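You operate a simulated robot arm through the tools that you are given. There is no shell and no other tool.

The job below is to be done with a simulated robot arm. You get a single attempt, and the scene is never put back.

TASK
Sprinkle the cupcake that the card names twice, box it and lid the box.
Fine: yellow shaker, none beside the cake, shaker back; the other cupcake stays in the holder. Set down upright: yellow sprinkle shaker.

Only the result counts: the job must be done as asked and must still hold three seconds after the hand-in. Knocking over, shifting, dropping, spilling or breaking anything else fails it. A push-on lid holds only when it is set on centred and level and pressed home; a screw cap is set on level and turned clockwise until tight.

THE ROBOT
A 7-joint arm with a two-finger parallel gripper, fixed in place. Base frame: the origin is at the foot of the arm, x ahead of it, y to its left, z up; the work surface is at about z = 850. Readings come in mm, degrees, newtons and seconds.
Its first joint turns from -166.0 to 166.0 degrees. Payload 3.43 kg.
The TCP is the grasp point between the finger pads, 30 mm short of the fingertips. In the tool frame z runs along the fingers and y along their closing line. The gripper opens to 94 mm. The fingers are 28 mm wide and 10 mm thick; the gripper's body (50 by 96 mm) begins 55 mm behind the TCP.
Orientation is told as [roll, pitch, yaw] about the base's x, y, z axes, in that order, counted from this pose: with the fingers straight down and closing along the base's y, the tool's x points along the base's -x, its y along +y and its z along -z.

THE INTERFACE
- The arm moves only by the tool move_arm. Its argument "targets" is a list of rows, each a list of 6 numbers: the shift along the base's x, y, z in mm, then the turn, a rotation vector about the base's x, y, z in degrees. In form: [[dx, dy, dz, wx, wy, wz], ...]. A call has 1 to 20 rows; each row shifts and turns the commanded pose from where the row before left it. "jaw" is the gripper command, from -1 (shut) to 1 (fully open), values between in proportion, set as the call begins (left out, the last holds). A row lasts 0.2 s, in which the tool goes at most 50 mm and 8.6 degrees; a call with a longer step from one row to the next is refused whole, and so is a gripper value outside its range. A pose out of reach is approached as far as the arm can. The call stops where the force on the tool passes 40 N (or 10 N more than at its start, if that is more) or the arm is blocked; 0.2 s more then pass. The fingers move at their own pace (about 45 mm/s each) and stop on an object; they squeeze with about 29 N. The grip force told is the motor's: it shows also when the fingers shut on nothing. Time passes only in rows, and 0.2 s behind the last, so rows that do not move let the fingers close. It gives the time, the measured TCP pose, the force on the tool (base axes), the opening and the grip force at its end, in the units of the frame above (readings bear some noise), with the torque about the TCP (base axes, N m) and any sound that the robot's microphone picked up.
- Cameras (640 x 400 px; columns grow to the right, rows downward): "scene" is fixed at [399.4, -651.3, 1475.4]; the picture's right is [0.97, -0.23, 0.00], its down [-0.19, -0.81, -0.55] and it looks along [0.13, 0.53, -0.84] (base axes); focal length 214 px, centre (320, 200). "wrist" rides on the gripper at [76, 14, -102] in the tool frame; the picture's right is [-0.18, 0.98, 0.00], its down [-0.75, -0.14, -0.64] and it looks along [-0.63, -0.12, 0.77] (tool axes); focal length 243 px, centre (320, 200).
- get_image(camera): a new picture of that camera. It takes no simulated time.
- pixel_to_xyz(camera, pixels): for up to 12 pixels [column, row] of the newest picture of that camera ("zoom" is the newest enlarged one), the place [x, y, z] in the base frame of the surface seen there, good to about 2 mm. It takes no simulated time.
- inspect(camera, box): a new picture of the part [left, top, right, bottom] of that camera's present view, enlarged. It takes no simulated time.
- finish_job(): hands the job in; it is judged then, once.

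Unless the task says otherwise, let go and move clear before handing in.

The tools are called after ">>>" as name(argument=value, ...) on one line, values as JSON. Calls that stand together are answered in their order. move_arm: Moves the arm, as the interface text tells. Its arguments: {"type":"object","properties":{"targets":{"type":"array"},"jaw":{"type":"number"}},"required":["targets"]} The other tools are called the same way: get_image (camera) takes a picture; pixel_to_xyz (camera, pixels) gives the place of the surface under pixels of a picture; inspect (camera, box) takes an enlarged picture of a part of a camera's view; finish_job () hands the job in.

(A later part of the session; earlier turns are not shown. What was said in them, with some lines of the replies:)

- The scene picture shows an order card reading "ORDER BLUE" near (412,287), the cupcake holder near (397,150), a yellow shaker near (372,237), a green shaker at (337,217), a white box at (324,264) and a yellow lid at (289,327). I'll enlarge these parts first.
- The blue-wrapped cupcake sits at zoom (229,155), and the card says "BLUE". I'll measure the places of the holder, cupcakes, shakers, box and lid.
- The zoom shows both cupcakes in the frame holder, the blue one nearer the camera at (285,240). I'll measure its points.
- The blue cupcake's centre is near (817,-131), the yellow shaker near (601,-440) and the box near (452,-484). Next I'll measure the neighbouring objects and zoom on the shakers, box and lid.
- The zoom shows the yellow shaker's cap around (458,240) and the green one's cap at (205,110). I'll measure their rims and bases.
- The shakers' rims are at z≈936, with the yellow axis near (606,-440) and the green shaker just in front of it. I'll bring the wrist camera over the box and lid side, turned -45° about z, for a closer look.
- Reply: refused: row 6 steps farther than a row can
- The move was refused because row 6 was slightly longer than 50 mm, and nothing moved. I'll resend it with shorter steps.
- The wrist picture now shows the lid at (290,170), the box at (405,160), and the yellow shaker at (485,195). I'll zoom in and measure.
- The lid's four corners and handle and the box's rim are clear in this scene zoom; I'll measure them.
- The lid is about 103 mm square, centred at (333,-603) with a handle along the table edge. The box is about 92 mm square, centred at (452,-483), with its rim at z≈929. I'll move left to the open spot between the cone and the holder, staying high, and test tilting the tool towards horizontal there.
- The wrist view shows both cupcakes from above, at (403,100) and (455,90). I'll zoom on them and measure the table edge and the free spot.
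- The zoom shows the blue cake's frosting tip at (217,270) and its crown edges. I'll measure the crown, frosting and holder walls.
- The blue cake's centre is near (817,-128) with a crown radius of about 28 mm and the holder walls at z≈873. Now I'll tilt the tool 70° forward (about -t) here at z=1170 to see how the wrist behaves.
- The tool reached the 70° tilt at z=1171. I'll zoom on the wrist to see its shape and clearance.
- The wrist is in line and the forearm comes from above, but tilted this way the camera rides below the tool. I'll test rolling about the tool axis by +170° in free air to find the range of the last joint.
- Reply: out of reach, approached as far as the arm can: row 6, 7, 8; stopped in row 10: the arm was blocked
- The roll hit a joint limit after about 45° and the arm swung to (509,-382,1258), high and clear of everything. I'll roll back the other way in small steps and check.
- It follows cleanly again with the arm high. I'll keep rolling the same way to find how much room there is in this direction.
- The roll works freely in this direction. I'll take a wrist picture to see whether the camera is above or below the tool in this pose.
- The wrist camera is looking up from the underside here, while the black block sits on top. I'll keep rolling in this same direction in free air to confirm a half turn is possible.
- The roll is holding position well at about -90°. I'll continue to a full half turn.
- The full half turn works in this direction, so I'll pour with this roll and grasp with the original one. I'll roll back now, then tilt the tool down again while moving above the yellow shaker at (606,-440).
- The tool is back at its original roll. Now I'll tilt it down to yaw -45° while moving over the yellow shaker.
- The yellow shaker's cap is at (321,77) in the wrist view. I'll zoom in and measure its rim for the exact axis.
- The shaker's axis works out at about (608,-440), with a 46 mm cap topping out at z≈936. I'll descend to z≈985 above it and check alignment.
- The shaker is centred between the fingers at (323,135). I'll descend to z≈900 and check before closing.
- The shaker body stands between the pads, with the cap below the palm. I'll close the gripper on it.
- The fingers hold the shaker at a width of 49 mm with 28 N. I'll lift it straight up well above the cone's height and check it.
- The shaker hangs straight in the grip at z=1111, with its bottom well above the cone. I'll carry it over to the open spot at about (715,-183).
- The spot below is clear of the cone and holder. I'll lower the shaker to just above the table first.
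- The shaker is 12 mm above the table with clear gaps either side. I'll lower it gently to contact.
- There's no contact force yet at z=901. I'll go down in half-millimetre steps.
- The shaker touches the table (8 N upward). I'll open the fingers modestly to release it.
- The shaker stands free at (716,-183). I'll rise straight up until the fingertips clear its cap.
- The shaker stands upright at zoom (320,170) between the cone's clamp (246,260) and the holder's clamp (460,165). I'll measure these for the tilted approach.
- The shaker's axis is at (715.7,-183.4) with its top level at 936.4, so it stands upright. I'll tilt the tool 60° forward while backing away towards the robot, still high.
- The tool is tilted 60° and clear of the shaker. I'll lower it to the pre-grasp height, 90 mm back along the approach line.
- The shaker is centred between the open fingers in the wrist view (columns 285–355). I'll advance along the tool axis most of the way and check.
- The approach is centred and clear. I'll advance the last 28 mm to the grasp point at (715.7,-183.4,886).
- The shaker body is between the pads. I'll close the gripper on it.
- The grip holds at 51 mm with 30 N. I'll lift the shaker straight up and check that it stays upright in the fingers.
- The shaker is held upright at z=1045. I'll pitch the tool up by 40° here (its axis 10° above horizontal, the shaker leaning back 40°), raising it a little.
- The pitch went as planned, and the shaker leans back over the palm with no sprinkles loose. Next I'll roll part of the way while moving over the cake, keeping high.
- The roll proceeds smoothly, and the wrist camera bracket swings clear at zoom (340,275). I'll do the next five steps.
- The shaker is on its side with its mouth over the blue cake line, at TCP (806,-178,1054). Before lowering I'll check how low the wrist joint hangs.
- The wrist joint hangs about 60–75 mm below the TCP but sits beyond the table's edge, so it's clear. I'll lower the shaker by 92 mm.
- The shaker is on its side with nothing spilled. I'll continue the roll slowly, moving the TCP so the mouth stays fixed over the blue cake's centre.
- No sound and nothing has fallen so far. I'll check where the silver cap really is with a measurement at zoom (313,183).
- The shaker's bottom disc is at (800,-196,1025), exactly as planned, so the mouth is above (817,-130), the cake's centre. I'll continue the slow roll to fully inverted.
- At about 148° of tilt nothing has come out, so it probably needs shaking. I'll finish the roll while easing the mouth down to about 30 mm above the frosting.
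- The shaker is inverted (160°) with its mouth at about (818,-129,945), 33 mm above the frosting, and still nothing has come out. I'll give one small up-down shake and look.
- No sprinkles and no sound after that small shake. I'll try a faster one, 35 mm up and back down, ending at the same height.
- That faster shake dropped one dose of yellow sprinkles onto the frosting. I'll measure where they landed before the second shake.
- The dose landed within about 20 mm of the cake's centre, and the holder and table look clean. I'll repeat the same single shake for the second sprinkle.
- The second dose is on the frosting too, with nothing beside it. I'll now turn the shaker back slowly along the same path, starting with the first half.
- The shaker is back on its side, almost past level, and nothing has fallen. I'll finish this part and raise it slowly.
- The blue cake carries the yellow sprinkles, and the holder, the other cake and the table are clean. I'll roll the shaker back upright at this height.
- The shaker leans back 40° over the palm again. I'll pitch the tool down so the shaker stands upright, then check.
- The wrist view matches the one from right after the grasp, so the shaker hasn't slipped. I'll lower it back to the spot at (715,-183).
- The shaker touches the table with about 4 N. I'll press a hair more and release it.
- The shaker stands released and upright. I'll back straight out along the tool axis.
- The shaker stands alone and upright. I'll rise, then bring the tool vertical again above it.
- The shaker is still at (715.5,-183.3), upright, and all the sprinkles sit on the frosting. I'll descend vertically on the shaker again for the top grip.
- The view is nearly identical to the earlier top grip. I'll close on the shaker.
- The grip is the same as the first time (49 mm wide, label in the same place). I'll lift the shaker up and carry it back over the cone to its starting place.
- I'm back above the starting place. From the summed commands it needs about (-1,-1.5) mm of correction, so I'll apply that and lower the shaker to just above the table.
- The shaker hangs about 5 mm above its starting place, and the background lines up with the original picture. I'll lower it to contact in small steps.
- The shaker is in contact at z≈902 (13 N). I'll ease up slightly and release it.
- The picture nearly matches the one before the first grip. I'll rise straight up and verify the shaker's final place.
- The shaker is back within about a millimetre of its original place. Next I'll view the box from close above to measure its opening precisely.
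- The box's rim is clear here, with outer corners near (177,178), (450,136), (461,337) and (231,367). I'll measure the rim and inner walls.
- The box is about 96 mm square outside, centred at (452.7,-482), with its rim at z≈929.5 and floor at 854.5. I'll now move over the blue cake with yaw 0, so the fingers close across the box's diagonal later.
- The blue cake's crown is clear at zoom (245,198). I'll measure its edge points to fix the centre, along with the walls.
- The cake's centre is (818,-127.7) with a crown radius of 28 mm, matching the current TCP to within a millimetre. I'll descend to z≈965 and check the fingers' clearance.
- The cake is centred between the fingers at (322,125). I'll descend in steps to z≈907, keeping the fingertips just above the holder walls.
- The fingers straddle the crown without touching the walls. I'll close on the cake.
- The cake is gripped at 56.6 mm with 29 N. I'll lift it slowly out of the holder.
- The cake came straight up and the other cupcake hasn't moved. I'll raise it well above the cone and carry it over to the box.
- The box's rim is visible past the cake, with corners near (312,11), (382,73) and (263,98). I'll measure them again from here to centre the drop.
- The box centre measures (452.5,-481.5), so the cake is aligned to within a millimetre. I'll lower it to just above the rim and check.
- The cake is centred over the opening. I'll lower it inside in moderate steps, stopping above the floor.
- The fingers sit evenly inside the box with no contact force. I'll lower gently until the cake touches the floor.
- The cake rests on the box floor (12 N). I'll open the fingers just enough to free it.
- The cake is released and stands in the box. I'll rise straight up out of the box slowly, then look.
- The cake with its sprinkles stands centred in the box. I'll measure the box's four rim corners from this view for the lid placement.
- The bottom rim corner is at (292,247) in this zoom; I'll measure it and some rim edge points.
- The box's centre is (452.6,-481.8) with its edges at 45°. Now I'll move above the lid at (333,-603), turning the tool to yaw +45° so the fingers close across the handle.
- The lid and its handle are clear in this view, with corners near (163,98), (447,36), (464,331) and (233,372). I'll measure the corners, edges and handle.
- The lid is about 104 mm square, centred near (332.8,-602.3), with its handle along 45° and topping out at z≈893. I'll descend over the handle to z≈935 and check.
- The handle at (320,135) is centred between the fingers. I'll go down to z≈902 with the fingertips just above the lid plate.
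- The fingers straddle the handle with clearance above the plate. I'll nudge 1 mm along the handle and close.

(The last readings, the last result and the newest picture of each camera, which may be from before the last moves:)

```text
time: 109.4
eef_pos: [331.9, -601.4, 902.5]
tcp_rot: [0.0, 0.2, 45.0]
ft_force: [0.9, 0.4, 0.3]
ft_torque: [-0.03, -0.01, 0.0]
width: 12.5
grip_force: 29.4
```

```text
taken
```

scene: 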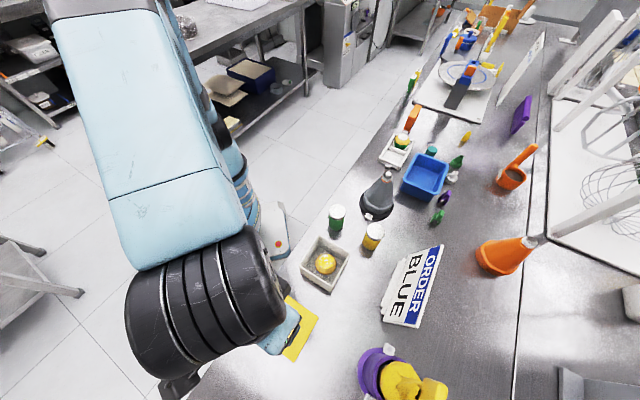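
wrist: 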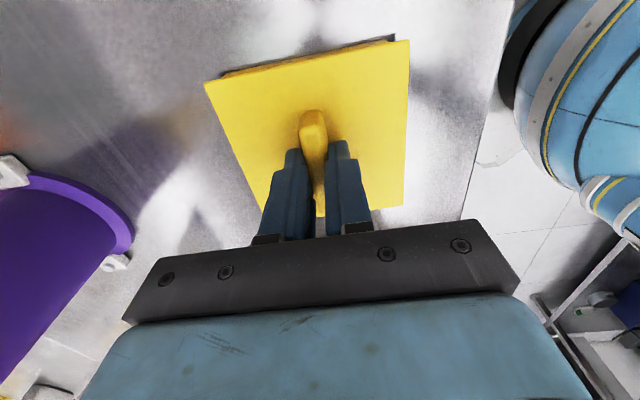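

The handle is gripped at 12.5 mm with 29 N. I'll lift the lid slowly and check that it hangs level.

>>> move_arm(targets=[[0, 0, 5, 0, 0, 0], [0, 0, 15, 0, 0, 0], [0, 0, 30, 0, 0, 0], [0, 0, 40, 0, 0, 0], [0, 0, 40, 0, 0, 0], [0, 0, 20, 0, 0, 0], [0, 0, 0, 0, 0, 0]])

>>> get_image(camera="wrist")

>>> inspect(camera="scene", box=[200, 200, 400, 400])

```text
time: 111.0
eef_pos: [331.4, -602.7, 1052.6]
tcp_rot: [0.1, 0.2, 45.0]
ft_force: [0.3, -0.2, -0.7]
ft_torque: [0.03, 0.05, 0.01]
width: 12.8
grip_force: 29.3
```

```text
taken
```

wrist: 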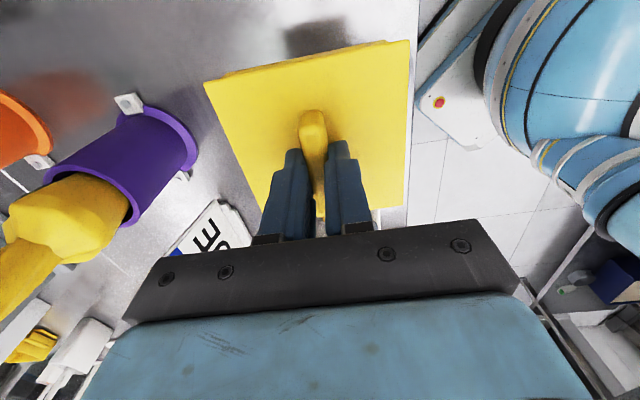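

```text
2.00 times, centred on (300, 300) of scene
```

zoom: 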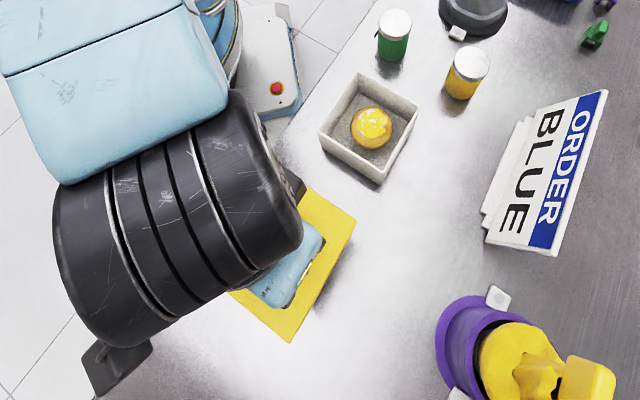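

The lid hangs in the same relative pose as on the table, so it's level. I'll measure its edges in hand relative to the TCP.

>>> pixel_to_xyz(camera="wrist", pixels=[[207, 84], [407, 42], [402, 205], [222, 128], [240, 172], [405, 100], [404, 160], [260, 72], [350, 53], [385, 208], [255, 205], [310, 120]])

>>> inspect(camera="wrist", box=[195, 30, 425, 240])

```text
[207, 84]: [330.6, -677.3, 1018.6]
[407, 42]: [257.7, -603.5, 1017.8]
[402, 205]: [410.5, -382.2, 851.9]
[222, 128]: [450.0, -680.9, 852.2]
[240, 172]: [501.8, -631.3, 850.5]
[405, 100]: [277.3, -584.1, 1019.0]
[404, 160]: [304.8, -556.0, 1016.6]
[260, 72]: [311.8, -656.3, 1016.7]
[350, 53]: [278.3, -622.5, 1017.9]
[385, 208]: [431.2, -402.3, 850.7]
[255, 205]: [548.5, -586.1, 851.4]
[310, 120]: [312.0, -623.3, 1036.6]
```

```text
1.90 times, centred on (310, 135) of wrist
```

zoom: 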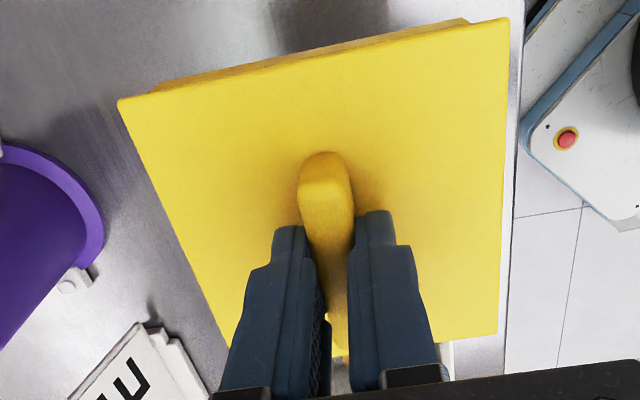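

The in-hand view shows an inset plug under the plate, with the lid's centre within about 1 mm of the TCP. I'll carry it across to above the box at about (452.8,-480.9).

>>> move_arm(targets=[[20, 20, 0, 0, 0, 0], [24, 24, 0, 0, 0, 0], [24, 24, 0, 0, 0, 0], [24, 24, 0, 0, 0, 0], [20, 20, 0, 0, 0, 0], [9.1, 9.2, 0, 0, 0, 0], [0, 0, 0, 0, 0, 0], [0, 0, 0, 0, 0, 0]])

>>> get_image(camera="wrist")

>>> inspect(camera="scene", box=[250, 180, 390, 310])

```text
time: 112.8
eef_pos: [452.6, -482.9, 1052.6]
tcp_rot: [0.0, 0.1, 45.0]
ft_force: [0.5, -0.7, 0.1]
ft_torque: [-0.01, 0.02, -0.04]
width: 12.4
grip_force: 29.4
```

```text
taken
```

wrist: 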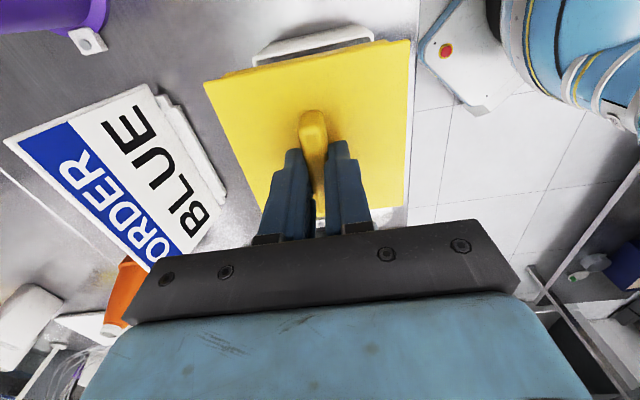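

```text
3.08 times, centred on (320, 245) of scene
```

zoom: 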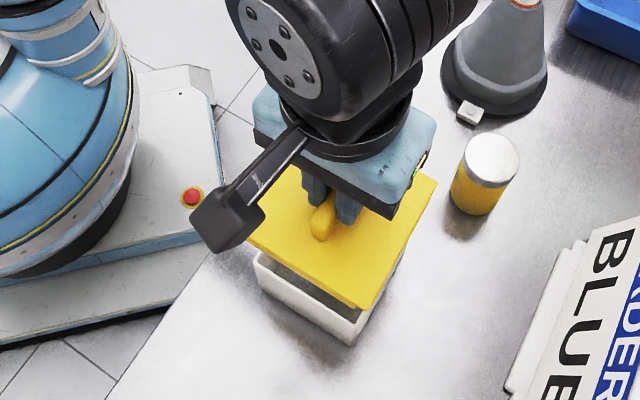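

The lid is over the box, with the box's far rim visible at (252,55)–(373,30). I'll measure lid and box edges together from both cameras.

>>> inspect(camera="wrist", box=[195, 10, 425, 150])

>>> pixel_to_xyz(camera="wrist", pixels=[[207, 84], [408, 42], [260, 72], [350, 53], [408, 100], [406, 160], [254, 57], [371, 31], [310, 43], [256, 62], [372, 36]])

```text
2.78 times, centred on (310, 80) of wrist
```

zoom: 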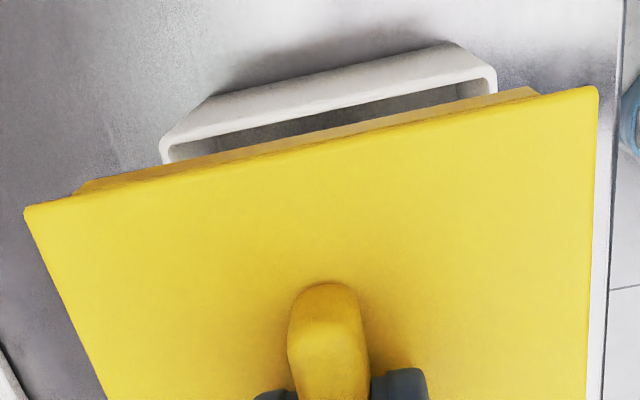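

```text
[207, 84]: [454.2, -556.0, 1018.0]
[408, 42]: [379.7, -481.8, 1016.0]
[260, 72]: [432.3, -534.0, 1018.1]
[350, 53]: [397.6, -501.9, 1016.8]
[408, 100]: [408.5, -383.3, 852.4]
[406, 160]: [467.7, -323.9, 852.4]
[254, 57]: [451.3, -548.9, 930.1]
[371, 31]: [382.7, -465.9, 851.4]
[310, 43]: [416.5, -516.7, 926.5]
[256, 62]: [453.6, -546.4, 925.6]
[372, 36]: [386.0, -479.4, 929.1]
```

Here the lid's centre reads s≈661.7, t≈-20 against the box's s≈660, t≈-20.7. I'll cross-check with the scene camera's close view.

>>> inspect(camera="scene", box=[295, 225, 365, 300])

```text
5.33 times, centred on (330, 262) of scene
```

zoom: 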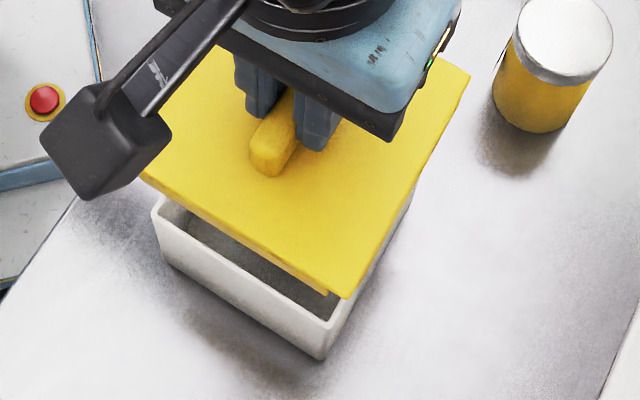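

>>> pixel_to_xyz(camera="zoom", pixels=[[144, 178], [344, 293], [466, 76], [200, 210], [290, 261], [380, 235], [430, 150], [155, 213], [328, 326], [200, 250], [260, 285], [398, 225]])

```text
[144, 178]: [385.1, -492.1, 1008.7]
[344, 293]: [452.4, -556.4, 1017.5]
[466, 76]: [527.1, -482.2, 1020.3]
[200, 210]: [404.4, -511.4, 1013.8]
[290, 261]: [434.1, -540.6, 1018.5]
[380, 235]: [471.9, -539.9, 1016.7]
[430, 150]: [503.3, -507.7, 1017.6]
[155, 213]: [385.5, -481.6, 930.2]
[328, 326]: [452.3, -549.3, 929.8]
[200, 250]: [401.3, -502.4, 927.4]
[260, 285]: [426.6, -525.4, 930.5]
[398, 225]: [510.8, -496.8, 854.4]
```

Both cameras agree that the lid is about 1 mm too far in s and 0.7 mm in t. I'll correct that and lower to just above the rim.

>>> move_arm(targets=[[-1.2, 0.2, -20, 0, 0, 0], [0, 0, -20, 0, 0, 0], [0, 0, -18, 0, 0, 0], [0, 0, -8, 0, 0, 0], [0, 0, 0, 0, 0, 0]])

>>> inspect(camera="scene", box=[295, 225, 365, 300])

>>> inspect(camera="wrist", box=[195, 10, 425, 150])

```text
time: 114.0
eef_pos: [451.9, -481.7, 986.1]
tcp_rot: [0.1, 0.2, 45.0]
ft_force: [-0.2, 0.7, -0.5]
ft_torque: [0.0, 0.02, -0.01]
width: 12.6
grip_force: 29.1
```

```text
5.33 times, centred on (330, 262) of scene
```

zoom: 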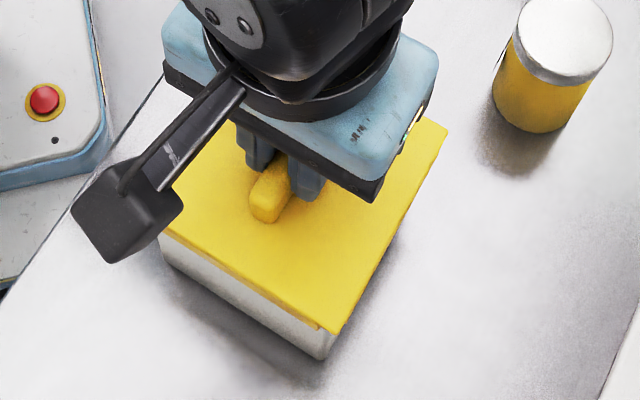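

```text
2.78 times, centred on (310, 80) of wrist
```

zoom: 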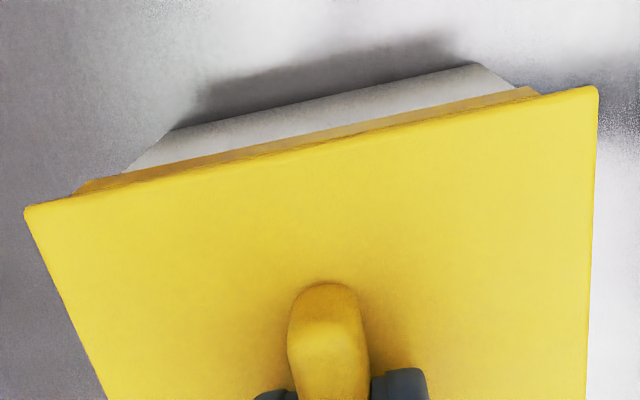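

The lid hovers just above the rim, square with the box in both views. I'll lower it in small steps, watching the force.

>>> move_arm(targets=[[0, 0, -2, 0, 0, 0], [0, 0, -1, 0, 0, 0], [0, 0, -1, 0, 0, 0], [0, 0, -1, 0, 0, 0], [0, 0, 0, 0, 0, 0]])

```text
time: 115.2
eef_pos: [451.9, -481.6, 981.4]
tcp_rot: [0.0, 0.1, 45.0]
ft_force: [0.3, 0.8, 0.0]
ft_torque: [0.0, 0.0, -0.02]
width: 12.5
grip_force: 28.9
```

>>> move_arm(targets=[[0, 0, -1, 0, 0, 0], [0, 0, -1, 0, 0, 0], [0, 0, -1, 0, 0, 0], [0, 0, 0, 0, 0, 0]])

>>> inspect(camera="scene", box=[295, 225, 365, 300])

```text
time: 116.2
eef_pos: [452.3, -481.8, 977.6]
tcp_rot: [0.0, 0.2, 45.0]
ft_force: [1.0, -0.3, -0.2]
ft_torque: [0.0, 0.01, -0.06]
width: 13.0
grip_force: 29.1
```

```text
5.33 times, centred on (330, 262) of scene
```

zoom: 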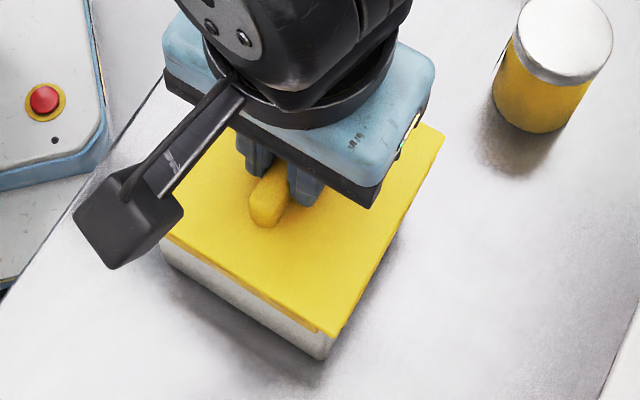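

There's still no contact force at z=977.6, so the plug is entering freely. I'll continue in millimetre steps.

>>> move_arm(targets=[[0, 0, -1, 0, 0, 0], [0, 0, -1, 0, 0, 0], [0, 0, -1, 0, 0, 0], [0, 0, -1, 0, 0, 0], [0, 0, 0, 0, 0, 0]])

```text
time: 117.4
eef_pos: [451.3, -481.2, 973.9]
tcp_rot: [-0.1, 0.2, 44.9]
ft_force: [-1.0, 0.3, -0.2]
ft_torque: [0.0, -0.01, -0.01]
width: 12.6
grip_force: 29.1
```

>>> move_arm(targets=[[0, 0, -1, 0, 0, 0], [0, 0, -1, 0, 0, 0], [0, 0, -1, 0, 0, 0], [0, 0, -1, 0, 0, 0], [0, 0, 0, 0, 0, 0]])

>>> inspect(camera="scene", box=[295, 225, 365, 300])

```text
time: 118.6
eef_pos: [451.6, -481.1, 970.5]
tcp_rot: [0.0, 0.2, 45.0]
ft_force: [0.1, 0.1, -0.2]
ft_torque: [0.0, -0.02, 0.01]
width: 12.4
grip_force: 28.9
```

```text
5.33 times, centred on (330, 262) of scene
```

zoom: 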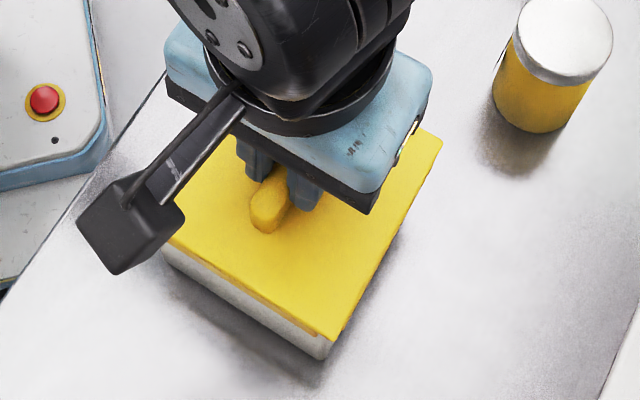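

The plug keeps sliding in freely, with the plate nearly on the rim. I'll continue down until it seats.

>>> move_arm(targets=[[0, 0, -1, 0, 0, 0], [0, 0, -1, 0, 0, 0], [0, 0, -1, 0, 0, 0], [0, 0, 0, 0, 0, 0]])

```text
time: 119.6
eef_pos: [452.1, -481.5, 968.3]
tcp_rot: [-0.1, 0.2, 45.0]
ft_force: [0.6, -3.6, 15.7]
ft_torque: [-0.06, -0.02, 0.03]
width: 12.7
grip_force: 28.5
```

Contact at z≈968 with about 16 N, which is about where the plate should meet the rim. I'll press further in half-millimetre steps.

>>> move_arm(targets=[[0, 0, -0.5, 0, 0, 0], [0, 0, -0.5, 0, 0, 0], [0, 0, 0, 0, 0, 0]])

>>> inspect(camera="scene", box=[295, 225, 365, 300])

>>> pixel_to_xyz(camera="zoom", pixels=[[330, 330], [410, 180], [200, 230], [430, 150], [300, 290], [380, 230], [350, 280]])

```text
time: 120.4
eef_pos: [451.8, -480.8, 965.9]
tcp_rot: [-0.3, 0.2, 45.0]
ft_force: [2.8, -3.3, 27.3]
ft_torque: [-0.05, -0.04, 0.0]
width: 12.8
grip_force: 28.7
```

```text
5.33 times, centred on (330, 262) of scene
```

zoom: 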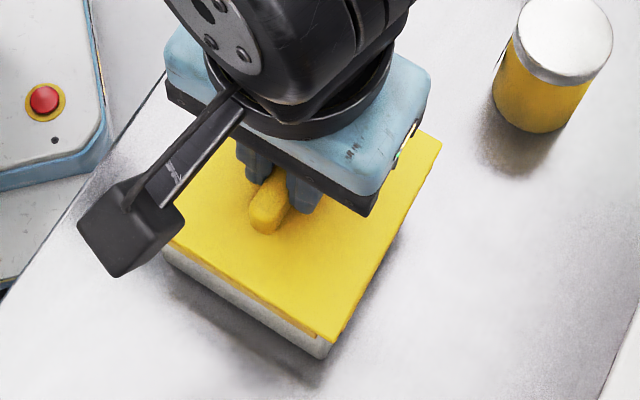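

```text
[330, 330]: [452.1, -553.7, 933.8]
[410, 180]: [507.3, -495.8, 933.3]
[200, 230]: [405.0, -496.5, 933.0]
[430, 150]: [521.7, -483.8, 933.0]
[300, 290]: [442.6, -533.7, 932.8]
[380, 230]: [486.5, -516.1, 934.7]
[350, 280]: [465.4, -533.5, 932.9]
```

The lid top reads an even z≈933, level, with 27 N of push. I'll zoom on the near corner to see whether any gap remains.

>>> inspect(camera="scene", box=[310, 262, 350, 297])

>>> get_image(camera="wrist")

```text
11.43 times, centred on (330, 280) of scene
```

zoom: 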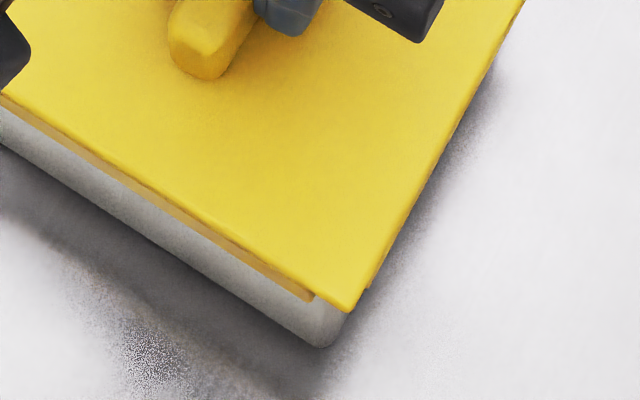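

```text
taken
```

wrist: 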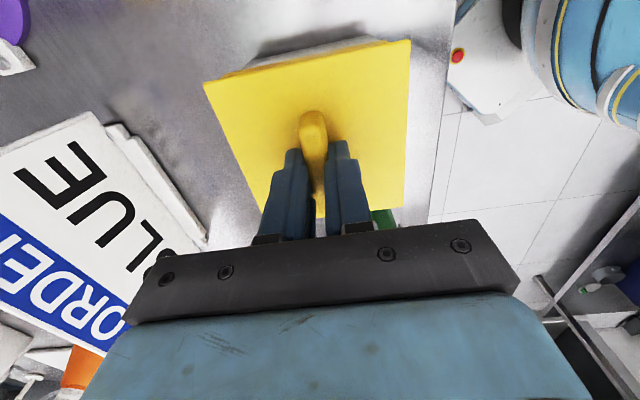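

A darker band shows under the plate at zoom (150,205)–(312,298). I'll measure the band and wall to tell whether it's a skirt outside the box or a gap.

>>> inspect(camera="scene", box=[320, 272, 340, 292])

>>> pixel_to_xyz(camera="zoom", pixels=[[200, 190], [220, 205], [240, 215], [200, 215], [200, 235], [240, 245], [280, 235], [290, 245], [300, 255], [320, 262], [330, 300]])

```text
16.00 times, centred on (330, 282) of scene
```

zoom: 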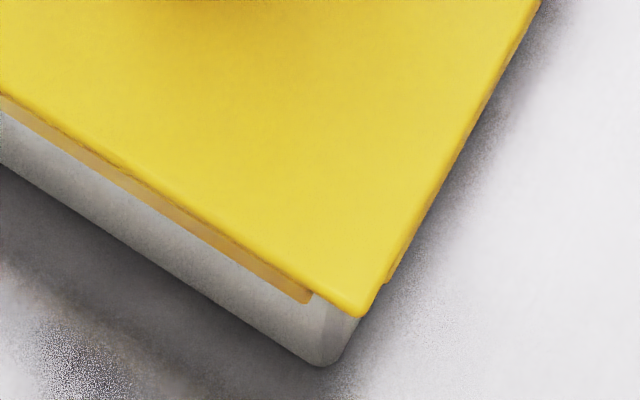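

```text
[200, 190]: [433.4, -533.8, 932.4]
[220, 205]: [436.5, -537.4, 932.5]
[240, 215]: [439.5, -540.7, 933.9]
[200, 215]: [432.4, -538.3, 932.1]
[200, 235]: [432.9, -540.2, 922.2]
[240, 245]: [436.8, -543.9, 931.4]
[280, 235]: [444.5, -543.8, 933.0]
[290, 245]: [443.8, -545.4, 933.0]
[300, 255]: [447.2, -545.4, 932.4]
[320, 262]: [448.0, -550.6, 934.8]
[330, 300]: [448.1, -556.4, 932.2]
```

>>> pixel_to_xyz(camera="zoom", pixels=[[60, 142], [100, 165], [150, 197], [200, 231], [250, 264], [295, 292], [100, 190], [150, 225], [200, 260], [250, 290], [330, 330], [388, 278]])

```text
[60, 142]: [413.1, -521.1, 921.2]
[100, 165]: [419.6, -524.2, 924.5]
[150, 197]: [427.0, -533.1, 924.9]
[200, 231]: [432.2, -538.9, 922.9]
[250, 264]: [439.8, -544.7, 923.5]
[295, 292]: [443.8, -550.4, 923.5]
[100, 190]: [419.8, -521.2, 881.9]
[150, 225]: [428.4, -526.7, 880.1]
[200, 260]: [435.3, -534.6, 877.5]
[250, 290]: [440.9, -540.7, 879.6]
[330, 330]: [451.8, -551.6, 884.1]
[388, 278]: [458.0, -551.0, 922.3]
```

The band is a skirt outside the box wall (t≈-75 against the wall's -70.5), and the plate top is at rim height plus about 4 mm, so it's nearly or fully home. I'll press a bit harder, up to about 40 N, to be sure.

>>> move_arm(targets=[[0, 0, -0.5, 0, 0, 0], [0, 0, -0.5, 0, 0, 0], [0, 0, -0.5, 0, 0, 0], [0, 0, 0, 0, 0, 0]])

>>> inspect(camera="scene", box=[295, 225, 365, 300])

>>> pixel_to_xyz(camera="zoom", pixels=[[330, 325], [410, 180], [200, 230], [430, 145], [300, 290], [380, 220], [350, 280], [250, 260]])

```text
time: 121.4
eef_pos: [451.0, -480.7, 965.4]
tcp_rot: [-0.1, 0.3, 45.0]
ft_force: [6.3, -3.3, 27.7]
ft_torque: [-0.05, -0.07, 0.01]
width: 12.7
grip_force: 29.4
```

```text
5.33 times, centred on (330, 262) of scene
```

zoom: 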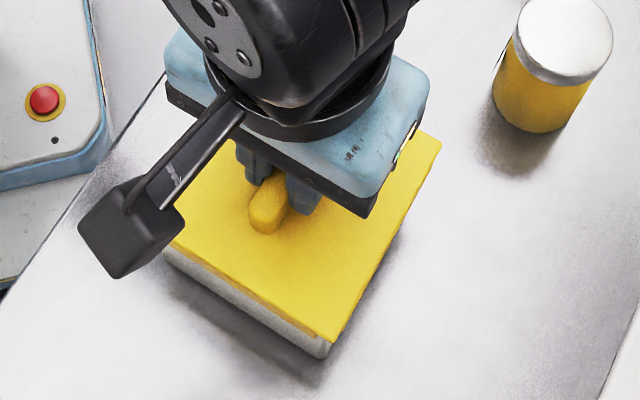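

```text
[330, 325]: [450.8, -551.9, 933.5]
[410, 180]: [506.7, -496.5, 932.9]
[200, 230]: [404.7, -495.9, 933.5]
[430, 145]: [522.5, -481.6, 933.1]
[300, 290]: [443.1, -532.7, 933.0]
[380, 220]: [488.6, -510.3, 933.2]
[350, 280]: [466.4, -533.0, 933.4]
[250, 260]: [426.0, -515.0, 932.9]
```

The lid top holds at z≈933 everywhere while the fingers slip on the handle at about 28 N, so it's seated on the rim. I'll release the handle, rise, and then press on top of the handle with closed fingers to make sure.

>>> move_arm(targets=[[0, 0, 0.5, 0, 0, 0], [0, 0, 0, 0, 0, 0], [0, 0, 0, 0, 0, 0]], jaw=-0.3)

>>> get_image(camera="wrist")

```text
time: 122.2
eef_pos: [451.6, -481.7, 965.8]
tcp_rot: [-0.1, 0.2, 45.0]
ft_force: [0.3, 0.3, -0.3]
ft_torque: [-0.01, 0.0, 0.0]
width: 32.7
grip_force: 0.0
```

```text
taken
```

wrist: 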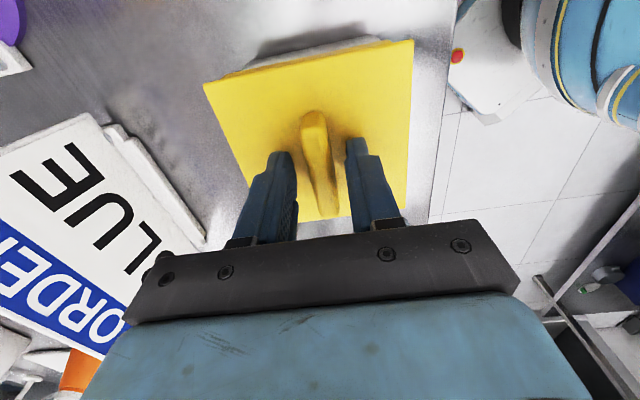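

The handle is free with the fingertips on either side of it, about 2 mm above the plate. I'll press straight down on the plate with both fingertips, watching the force.

>>> move_arm(targets=[[0, 0, -1, 0, 0, 0], [0, 0, -0.7, 0, 0, 0], [0, 0, -0.5, 0, 0, 0], [0, 0, 0, 0, 0, 0]])

```text
time: 123.2
eef_pos: [452.3, -480.9, 962.1]
tcp_rot: [0.0, 0.2, 45.0]
ft_force: [-0.3, -0.8, -0.1]
ft_torque: [-0.02, -0.04, 0.06]
width: 32.9
grip_force: 0.1
```

>>> move_arm(targets=[[0, 0, -0.5, 0, 0, 0], [0, 0, -0.5, 0, 0, 0], [0, 0, -0.5, 0, 0, 0], [0, 0, 0, 0, 0, 0]])

```text
time: 124.2
eef_pos: [452.2, -480.6, 962.2]
tcp_rot: [-0.1, 0.1, 45.1]
ft_force: [2.2, 0.8, 5.4]
ft_torque: [0.05, 0.01, -0.01]
width: 33.1
grip_force: 0.2
```

The fingertips have just touched the plate (5 N). I'll press further in small steps.

>>> move_arm(targets=[[0, 0, -0.4, 0, 0, 0], [0, 0, -0.4, 0, 0, 0], [0, 0, -0.4, 0, 0, 0], [0, 0, 0, 0, 0, 0]])

```text
time: 125.2
eef_pos: [452.0, -482.0, 961.6]
tcp_rot: [-0.3, 0.3, 44.9]
ft_force: [3.8, -1.6, 27.4]
ft_torque: [0.06, -0.12, 0.02]
width: 32.9
grip_force: 0.1
```

>>> move_arm(targets=[[0, 0, -0.3, 0, 0, 0], [0, 0, -0.3, 0, 0, 0], [0, 0, 0, 0, 0, 0], [0, 0, 0, 0, 0, 0]])

>>> inspect(camera="scene", box=[295, 225, 365, 300])

>>> pixel_to_xyz(camera="zoom", pixels=[[330, 325], [410, 180], [200, 230], [430, 145], [300, 290], [380, 220], [350, 280], [250, 260]])

```text
time: 126.0
eef_pos: [452.0, -481.4, 962.1]
tcp_rot: [-0.2, 0.2, 45.0]
ft_force: [-0.8, 3.0, 6.8]
ft_torque: [0.21, 0.06, -0.03]
width: 33.4
grip_force: 0.2
stopped in row 3: the force on the tool passed its limit at 41 N (the readings are from after the stop); the commanded pose is now the measured one
```

```text
5.33 times, centred on (330, 262) of scene
```

zoom: 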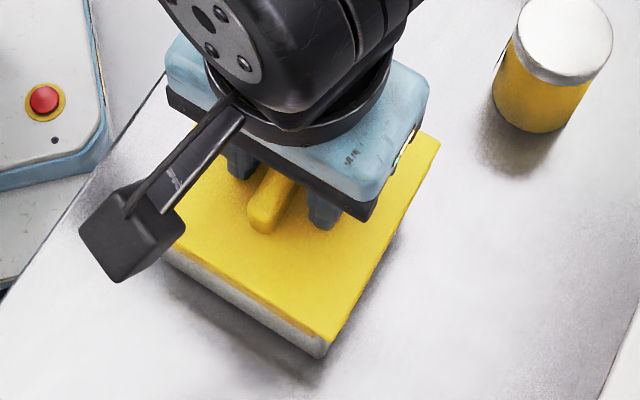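

```text
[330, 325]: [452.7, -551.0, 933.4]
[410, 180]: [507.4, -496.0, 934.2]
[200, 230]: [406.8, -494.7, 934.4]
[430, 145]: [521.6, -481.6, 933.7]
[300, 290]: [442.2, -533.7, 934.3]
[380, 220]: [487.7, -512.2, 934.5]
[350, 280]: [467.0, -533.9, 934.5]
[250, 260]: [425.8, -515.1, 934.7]
```

It took 41 N with the lid staying level at z≈934, so it's hard against the rim. I'll rise straight up, clear of the handle, and look at the lid.

>>> move_arm(targets=[[0, 0, 5, 0, 0, 0], [0, 0, 15, 0, 0, 0], [0, 0, 30, 0, 0, 0], [0, 0, 40, 0, 0, 0], [0, 0, 40, 0, 0, 0], [0, 0, 30, 0, 0, 0], [0, 0, 0, 0, 0, 0]])

>>> get_image(camera="wrist")

>>> inspect(camera="scene", box=[285, 220, 365, 300])

```text
time: 127.5
eef_pos: [451.6, -482.7, 1121.9]
tcp_rot: [-0.2, 0.2, 44.9]
ft_force: [-0.1, 0.3, 0.0]
ft_torque: [-0.01, 0.0, -0.02]
width: 33.0
grip_force: 0.0
```

```text
taken
```

wrist: 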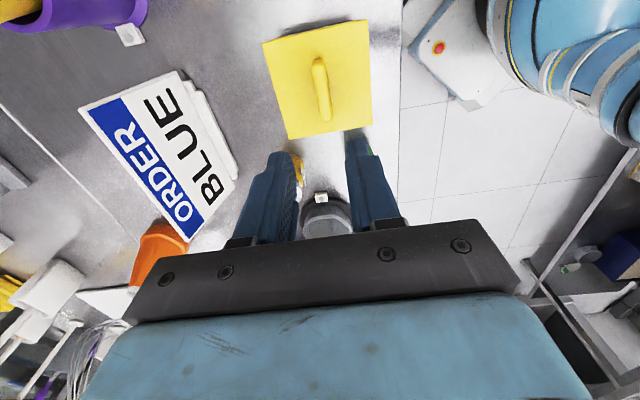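

```text
5.00 times, centred on (325, 260) of scene
```

zoom: 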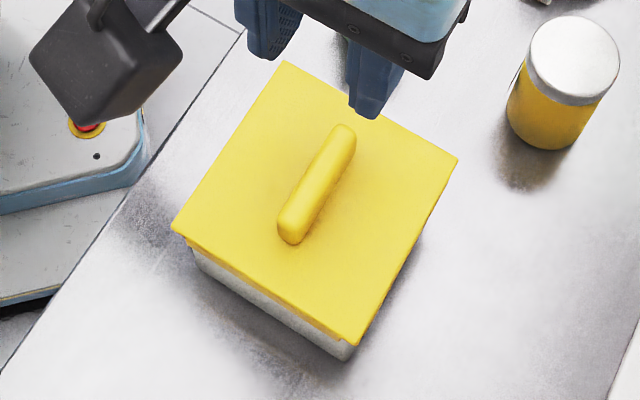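

The lid sits on the box. I'll measure its corners and top to confirm that it's level and centred.

>>> pixel_to_xyz(camera="zoom", pixels=[[284, 67], [453, 159], [356, 340], [178, 228], [230, 150], [370, 113], [400, 260], [265, 285], [315, 180], [250, 250], [400, 170], [290, 100]])

>>> pixel_to_xyz(camera="wrist", pixels=[[264, 44], [366, 21], [371, 120], [288, 138], [320, 90], [280, 60], [355, 40], [355, 115], [298, 128], [310, 30]])

```text
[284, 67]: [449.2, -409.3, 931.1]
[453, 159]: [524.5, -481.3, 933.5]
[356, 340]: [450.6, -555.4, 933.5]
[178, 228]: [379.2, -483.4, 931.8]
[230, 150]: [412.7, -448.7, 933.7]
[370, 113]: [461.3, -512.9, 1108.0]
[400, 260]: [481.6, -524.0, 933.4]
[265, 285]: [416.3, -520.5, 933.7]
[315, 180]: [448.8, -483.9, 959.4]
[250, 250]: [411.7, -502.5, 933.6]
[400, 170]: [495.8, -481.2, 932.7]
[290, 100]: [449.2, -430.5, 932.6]
```

```text
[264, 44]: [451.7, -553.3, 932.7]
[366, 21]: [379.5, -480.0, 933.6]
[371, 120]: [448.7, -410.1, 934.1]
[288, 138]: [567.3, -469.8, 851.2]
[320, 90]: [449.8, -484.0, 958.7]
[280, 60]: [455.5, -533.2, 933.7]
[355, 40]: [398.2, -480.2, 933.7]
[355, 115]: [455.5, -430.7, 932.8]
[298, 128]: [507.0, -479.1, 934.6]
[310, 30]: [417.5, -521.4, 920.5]
```

The lid's corners all read z≈933–934 and its centre is within about 2 mm of the box's, so it's level with its skirt around the rim. I'll move the arm clear to near its starting pose and check the whole scene.

>>> move_arm(targets=[[0, 0, 30, 0, 0, 0], [13.4, 38, 12, 0, 0, -6.4], [13.4, 38, 12, 0, 0, -6.4], [13.4, 38, 12, 0, 0, -6.4], [13.4, 38, 12, 0, 0, -6.4], [13.4, 38, 12, 0, 0, -6.4], [13.4, 38, 12, 0, 0, -6.4], [13.4, 38, 12, 0, 0, -6.6], [0, 0, 0, 0, 0, 0]])

>>> get_image(camera="scene")

>>> inspect(camera="scene", box=[360, 110, 480, 220])

>>> inspect(camera="scene", box=[250, 190, 460, 370])

>>> get_image(camera="wrist")

```text
time: 129.6
eef_pos: [546.9, -214.7, 1234.6]
tcp_rot: [-0.1, 0.2, 0.0]
ft_force: [0.2, 1.1, 0.5]
ft_torque: [0.01, 0.04, -0.02]
width: 33.0
grip_force: 0.1
```

```text
taken
```

scene: 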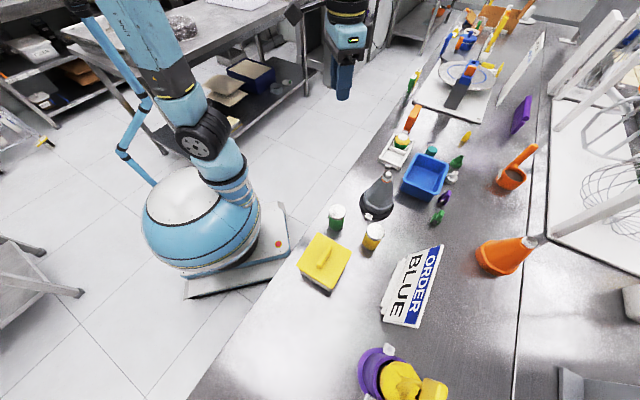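

```text
3.64 times, centred on (420, 165) of scene
```

zoom: 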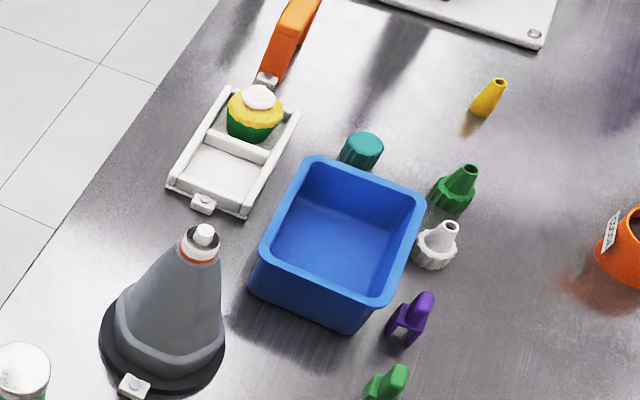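

```text
2.22 times, centred on (355, 280) of scene
```

zoom: 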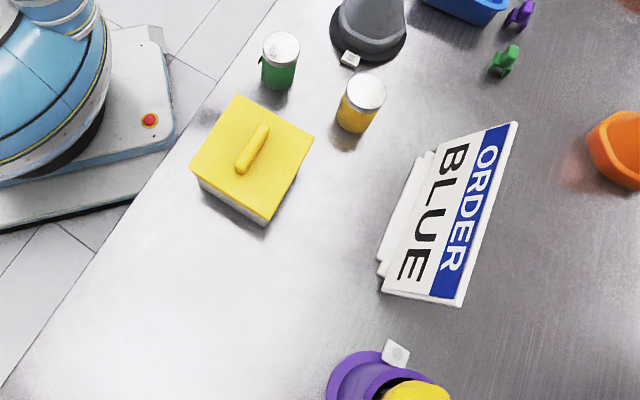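

```text
taken
```

wrist: 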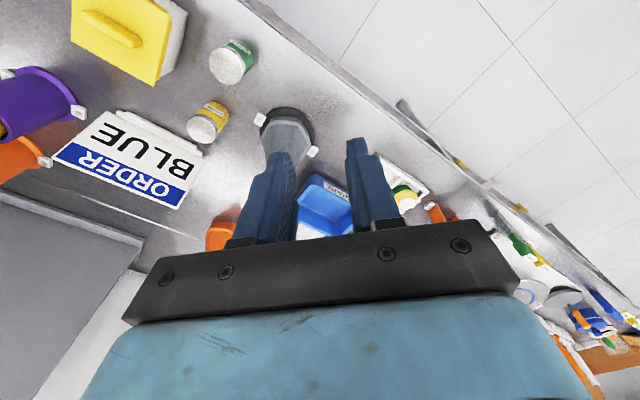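

Everything else matches the first pictures: the green cupcake is in the holder, both shakers are upright in place, and the holder and table are clean. I'll take one last close look at the lid from both cameras.

>>> inspect(camera="wrist", box=[60, 0, 200, 100])

>>> inspect(camera="scene", box=[290, 225, 360, 300])

>>> inspect(camera="scene", box=[370, 125, 420, 175])

```text
4.00 times, centred on (130, 50) of wrist
```

zoom: 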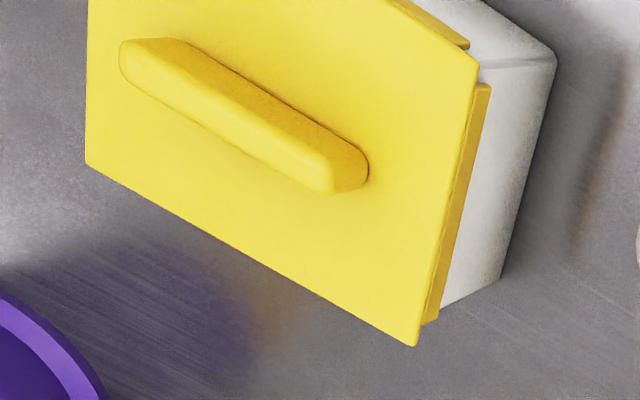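

```text
5.33 times, centred on (325, 262) of scene
```

zoom: 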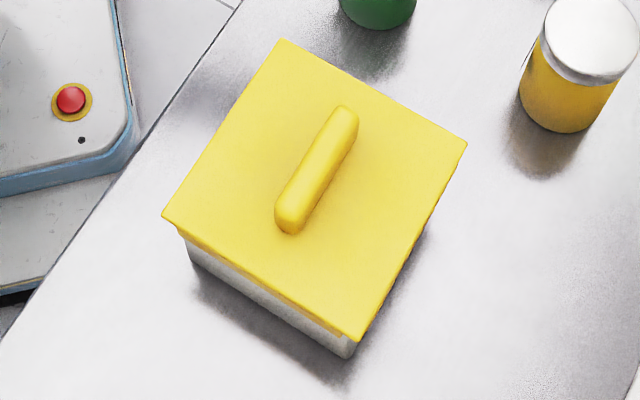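

```text
8.00 times, centred on (395, 150) of scene
```

zoom: 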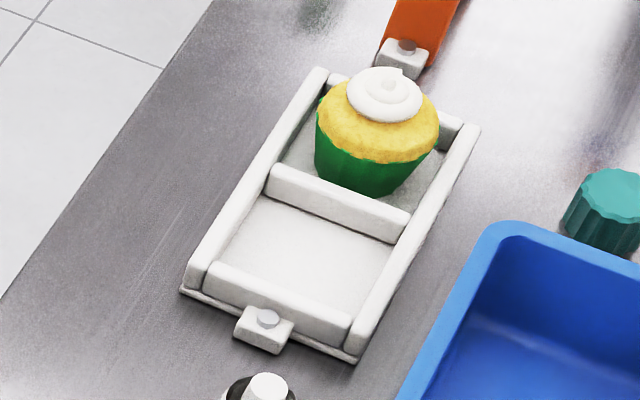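

The wrist close-up shows the lid's skirt down around the outside of the box walls, with the plate flush on the rim at the corner near (480,75). The holder has no stray sprinkles, the arm is clear and the hand is empty, so I'm handing the job in.

>>> finish_job()

```text
The job is handed in.
```

The blue cupcake has had two doses of sprinkles from the yellow shaker and is in the box with the lid on. The job is handed in; I haven't seen the result of the judging.

- **Sprinkling:** both doses landed on the frosting. I saw none on the holder, the other cupcake or the table. An earlier, gentler shake dropped nothing, so I don't count it as a dose.
- **Boxing:** the cupcake stands upright in the middle of the box.
- **Lid:** its skirt is down around the outside of the box. I pressed it to 41 N. The top reads level, and its centre is within about 2 mm of the box's. I heard no click, so "pressed home" rests on the plate sitting flush on the rim.
- **Shaker:** it is upright and back within about 1 mm of where it started. I had to set it down briefly beside the holder to change my grip.
- **Everything else:** the green cupcake is still in the holder. In the last pictures nothing else looks moved, and the arm is clear with the hand empty.
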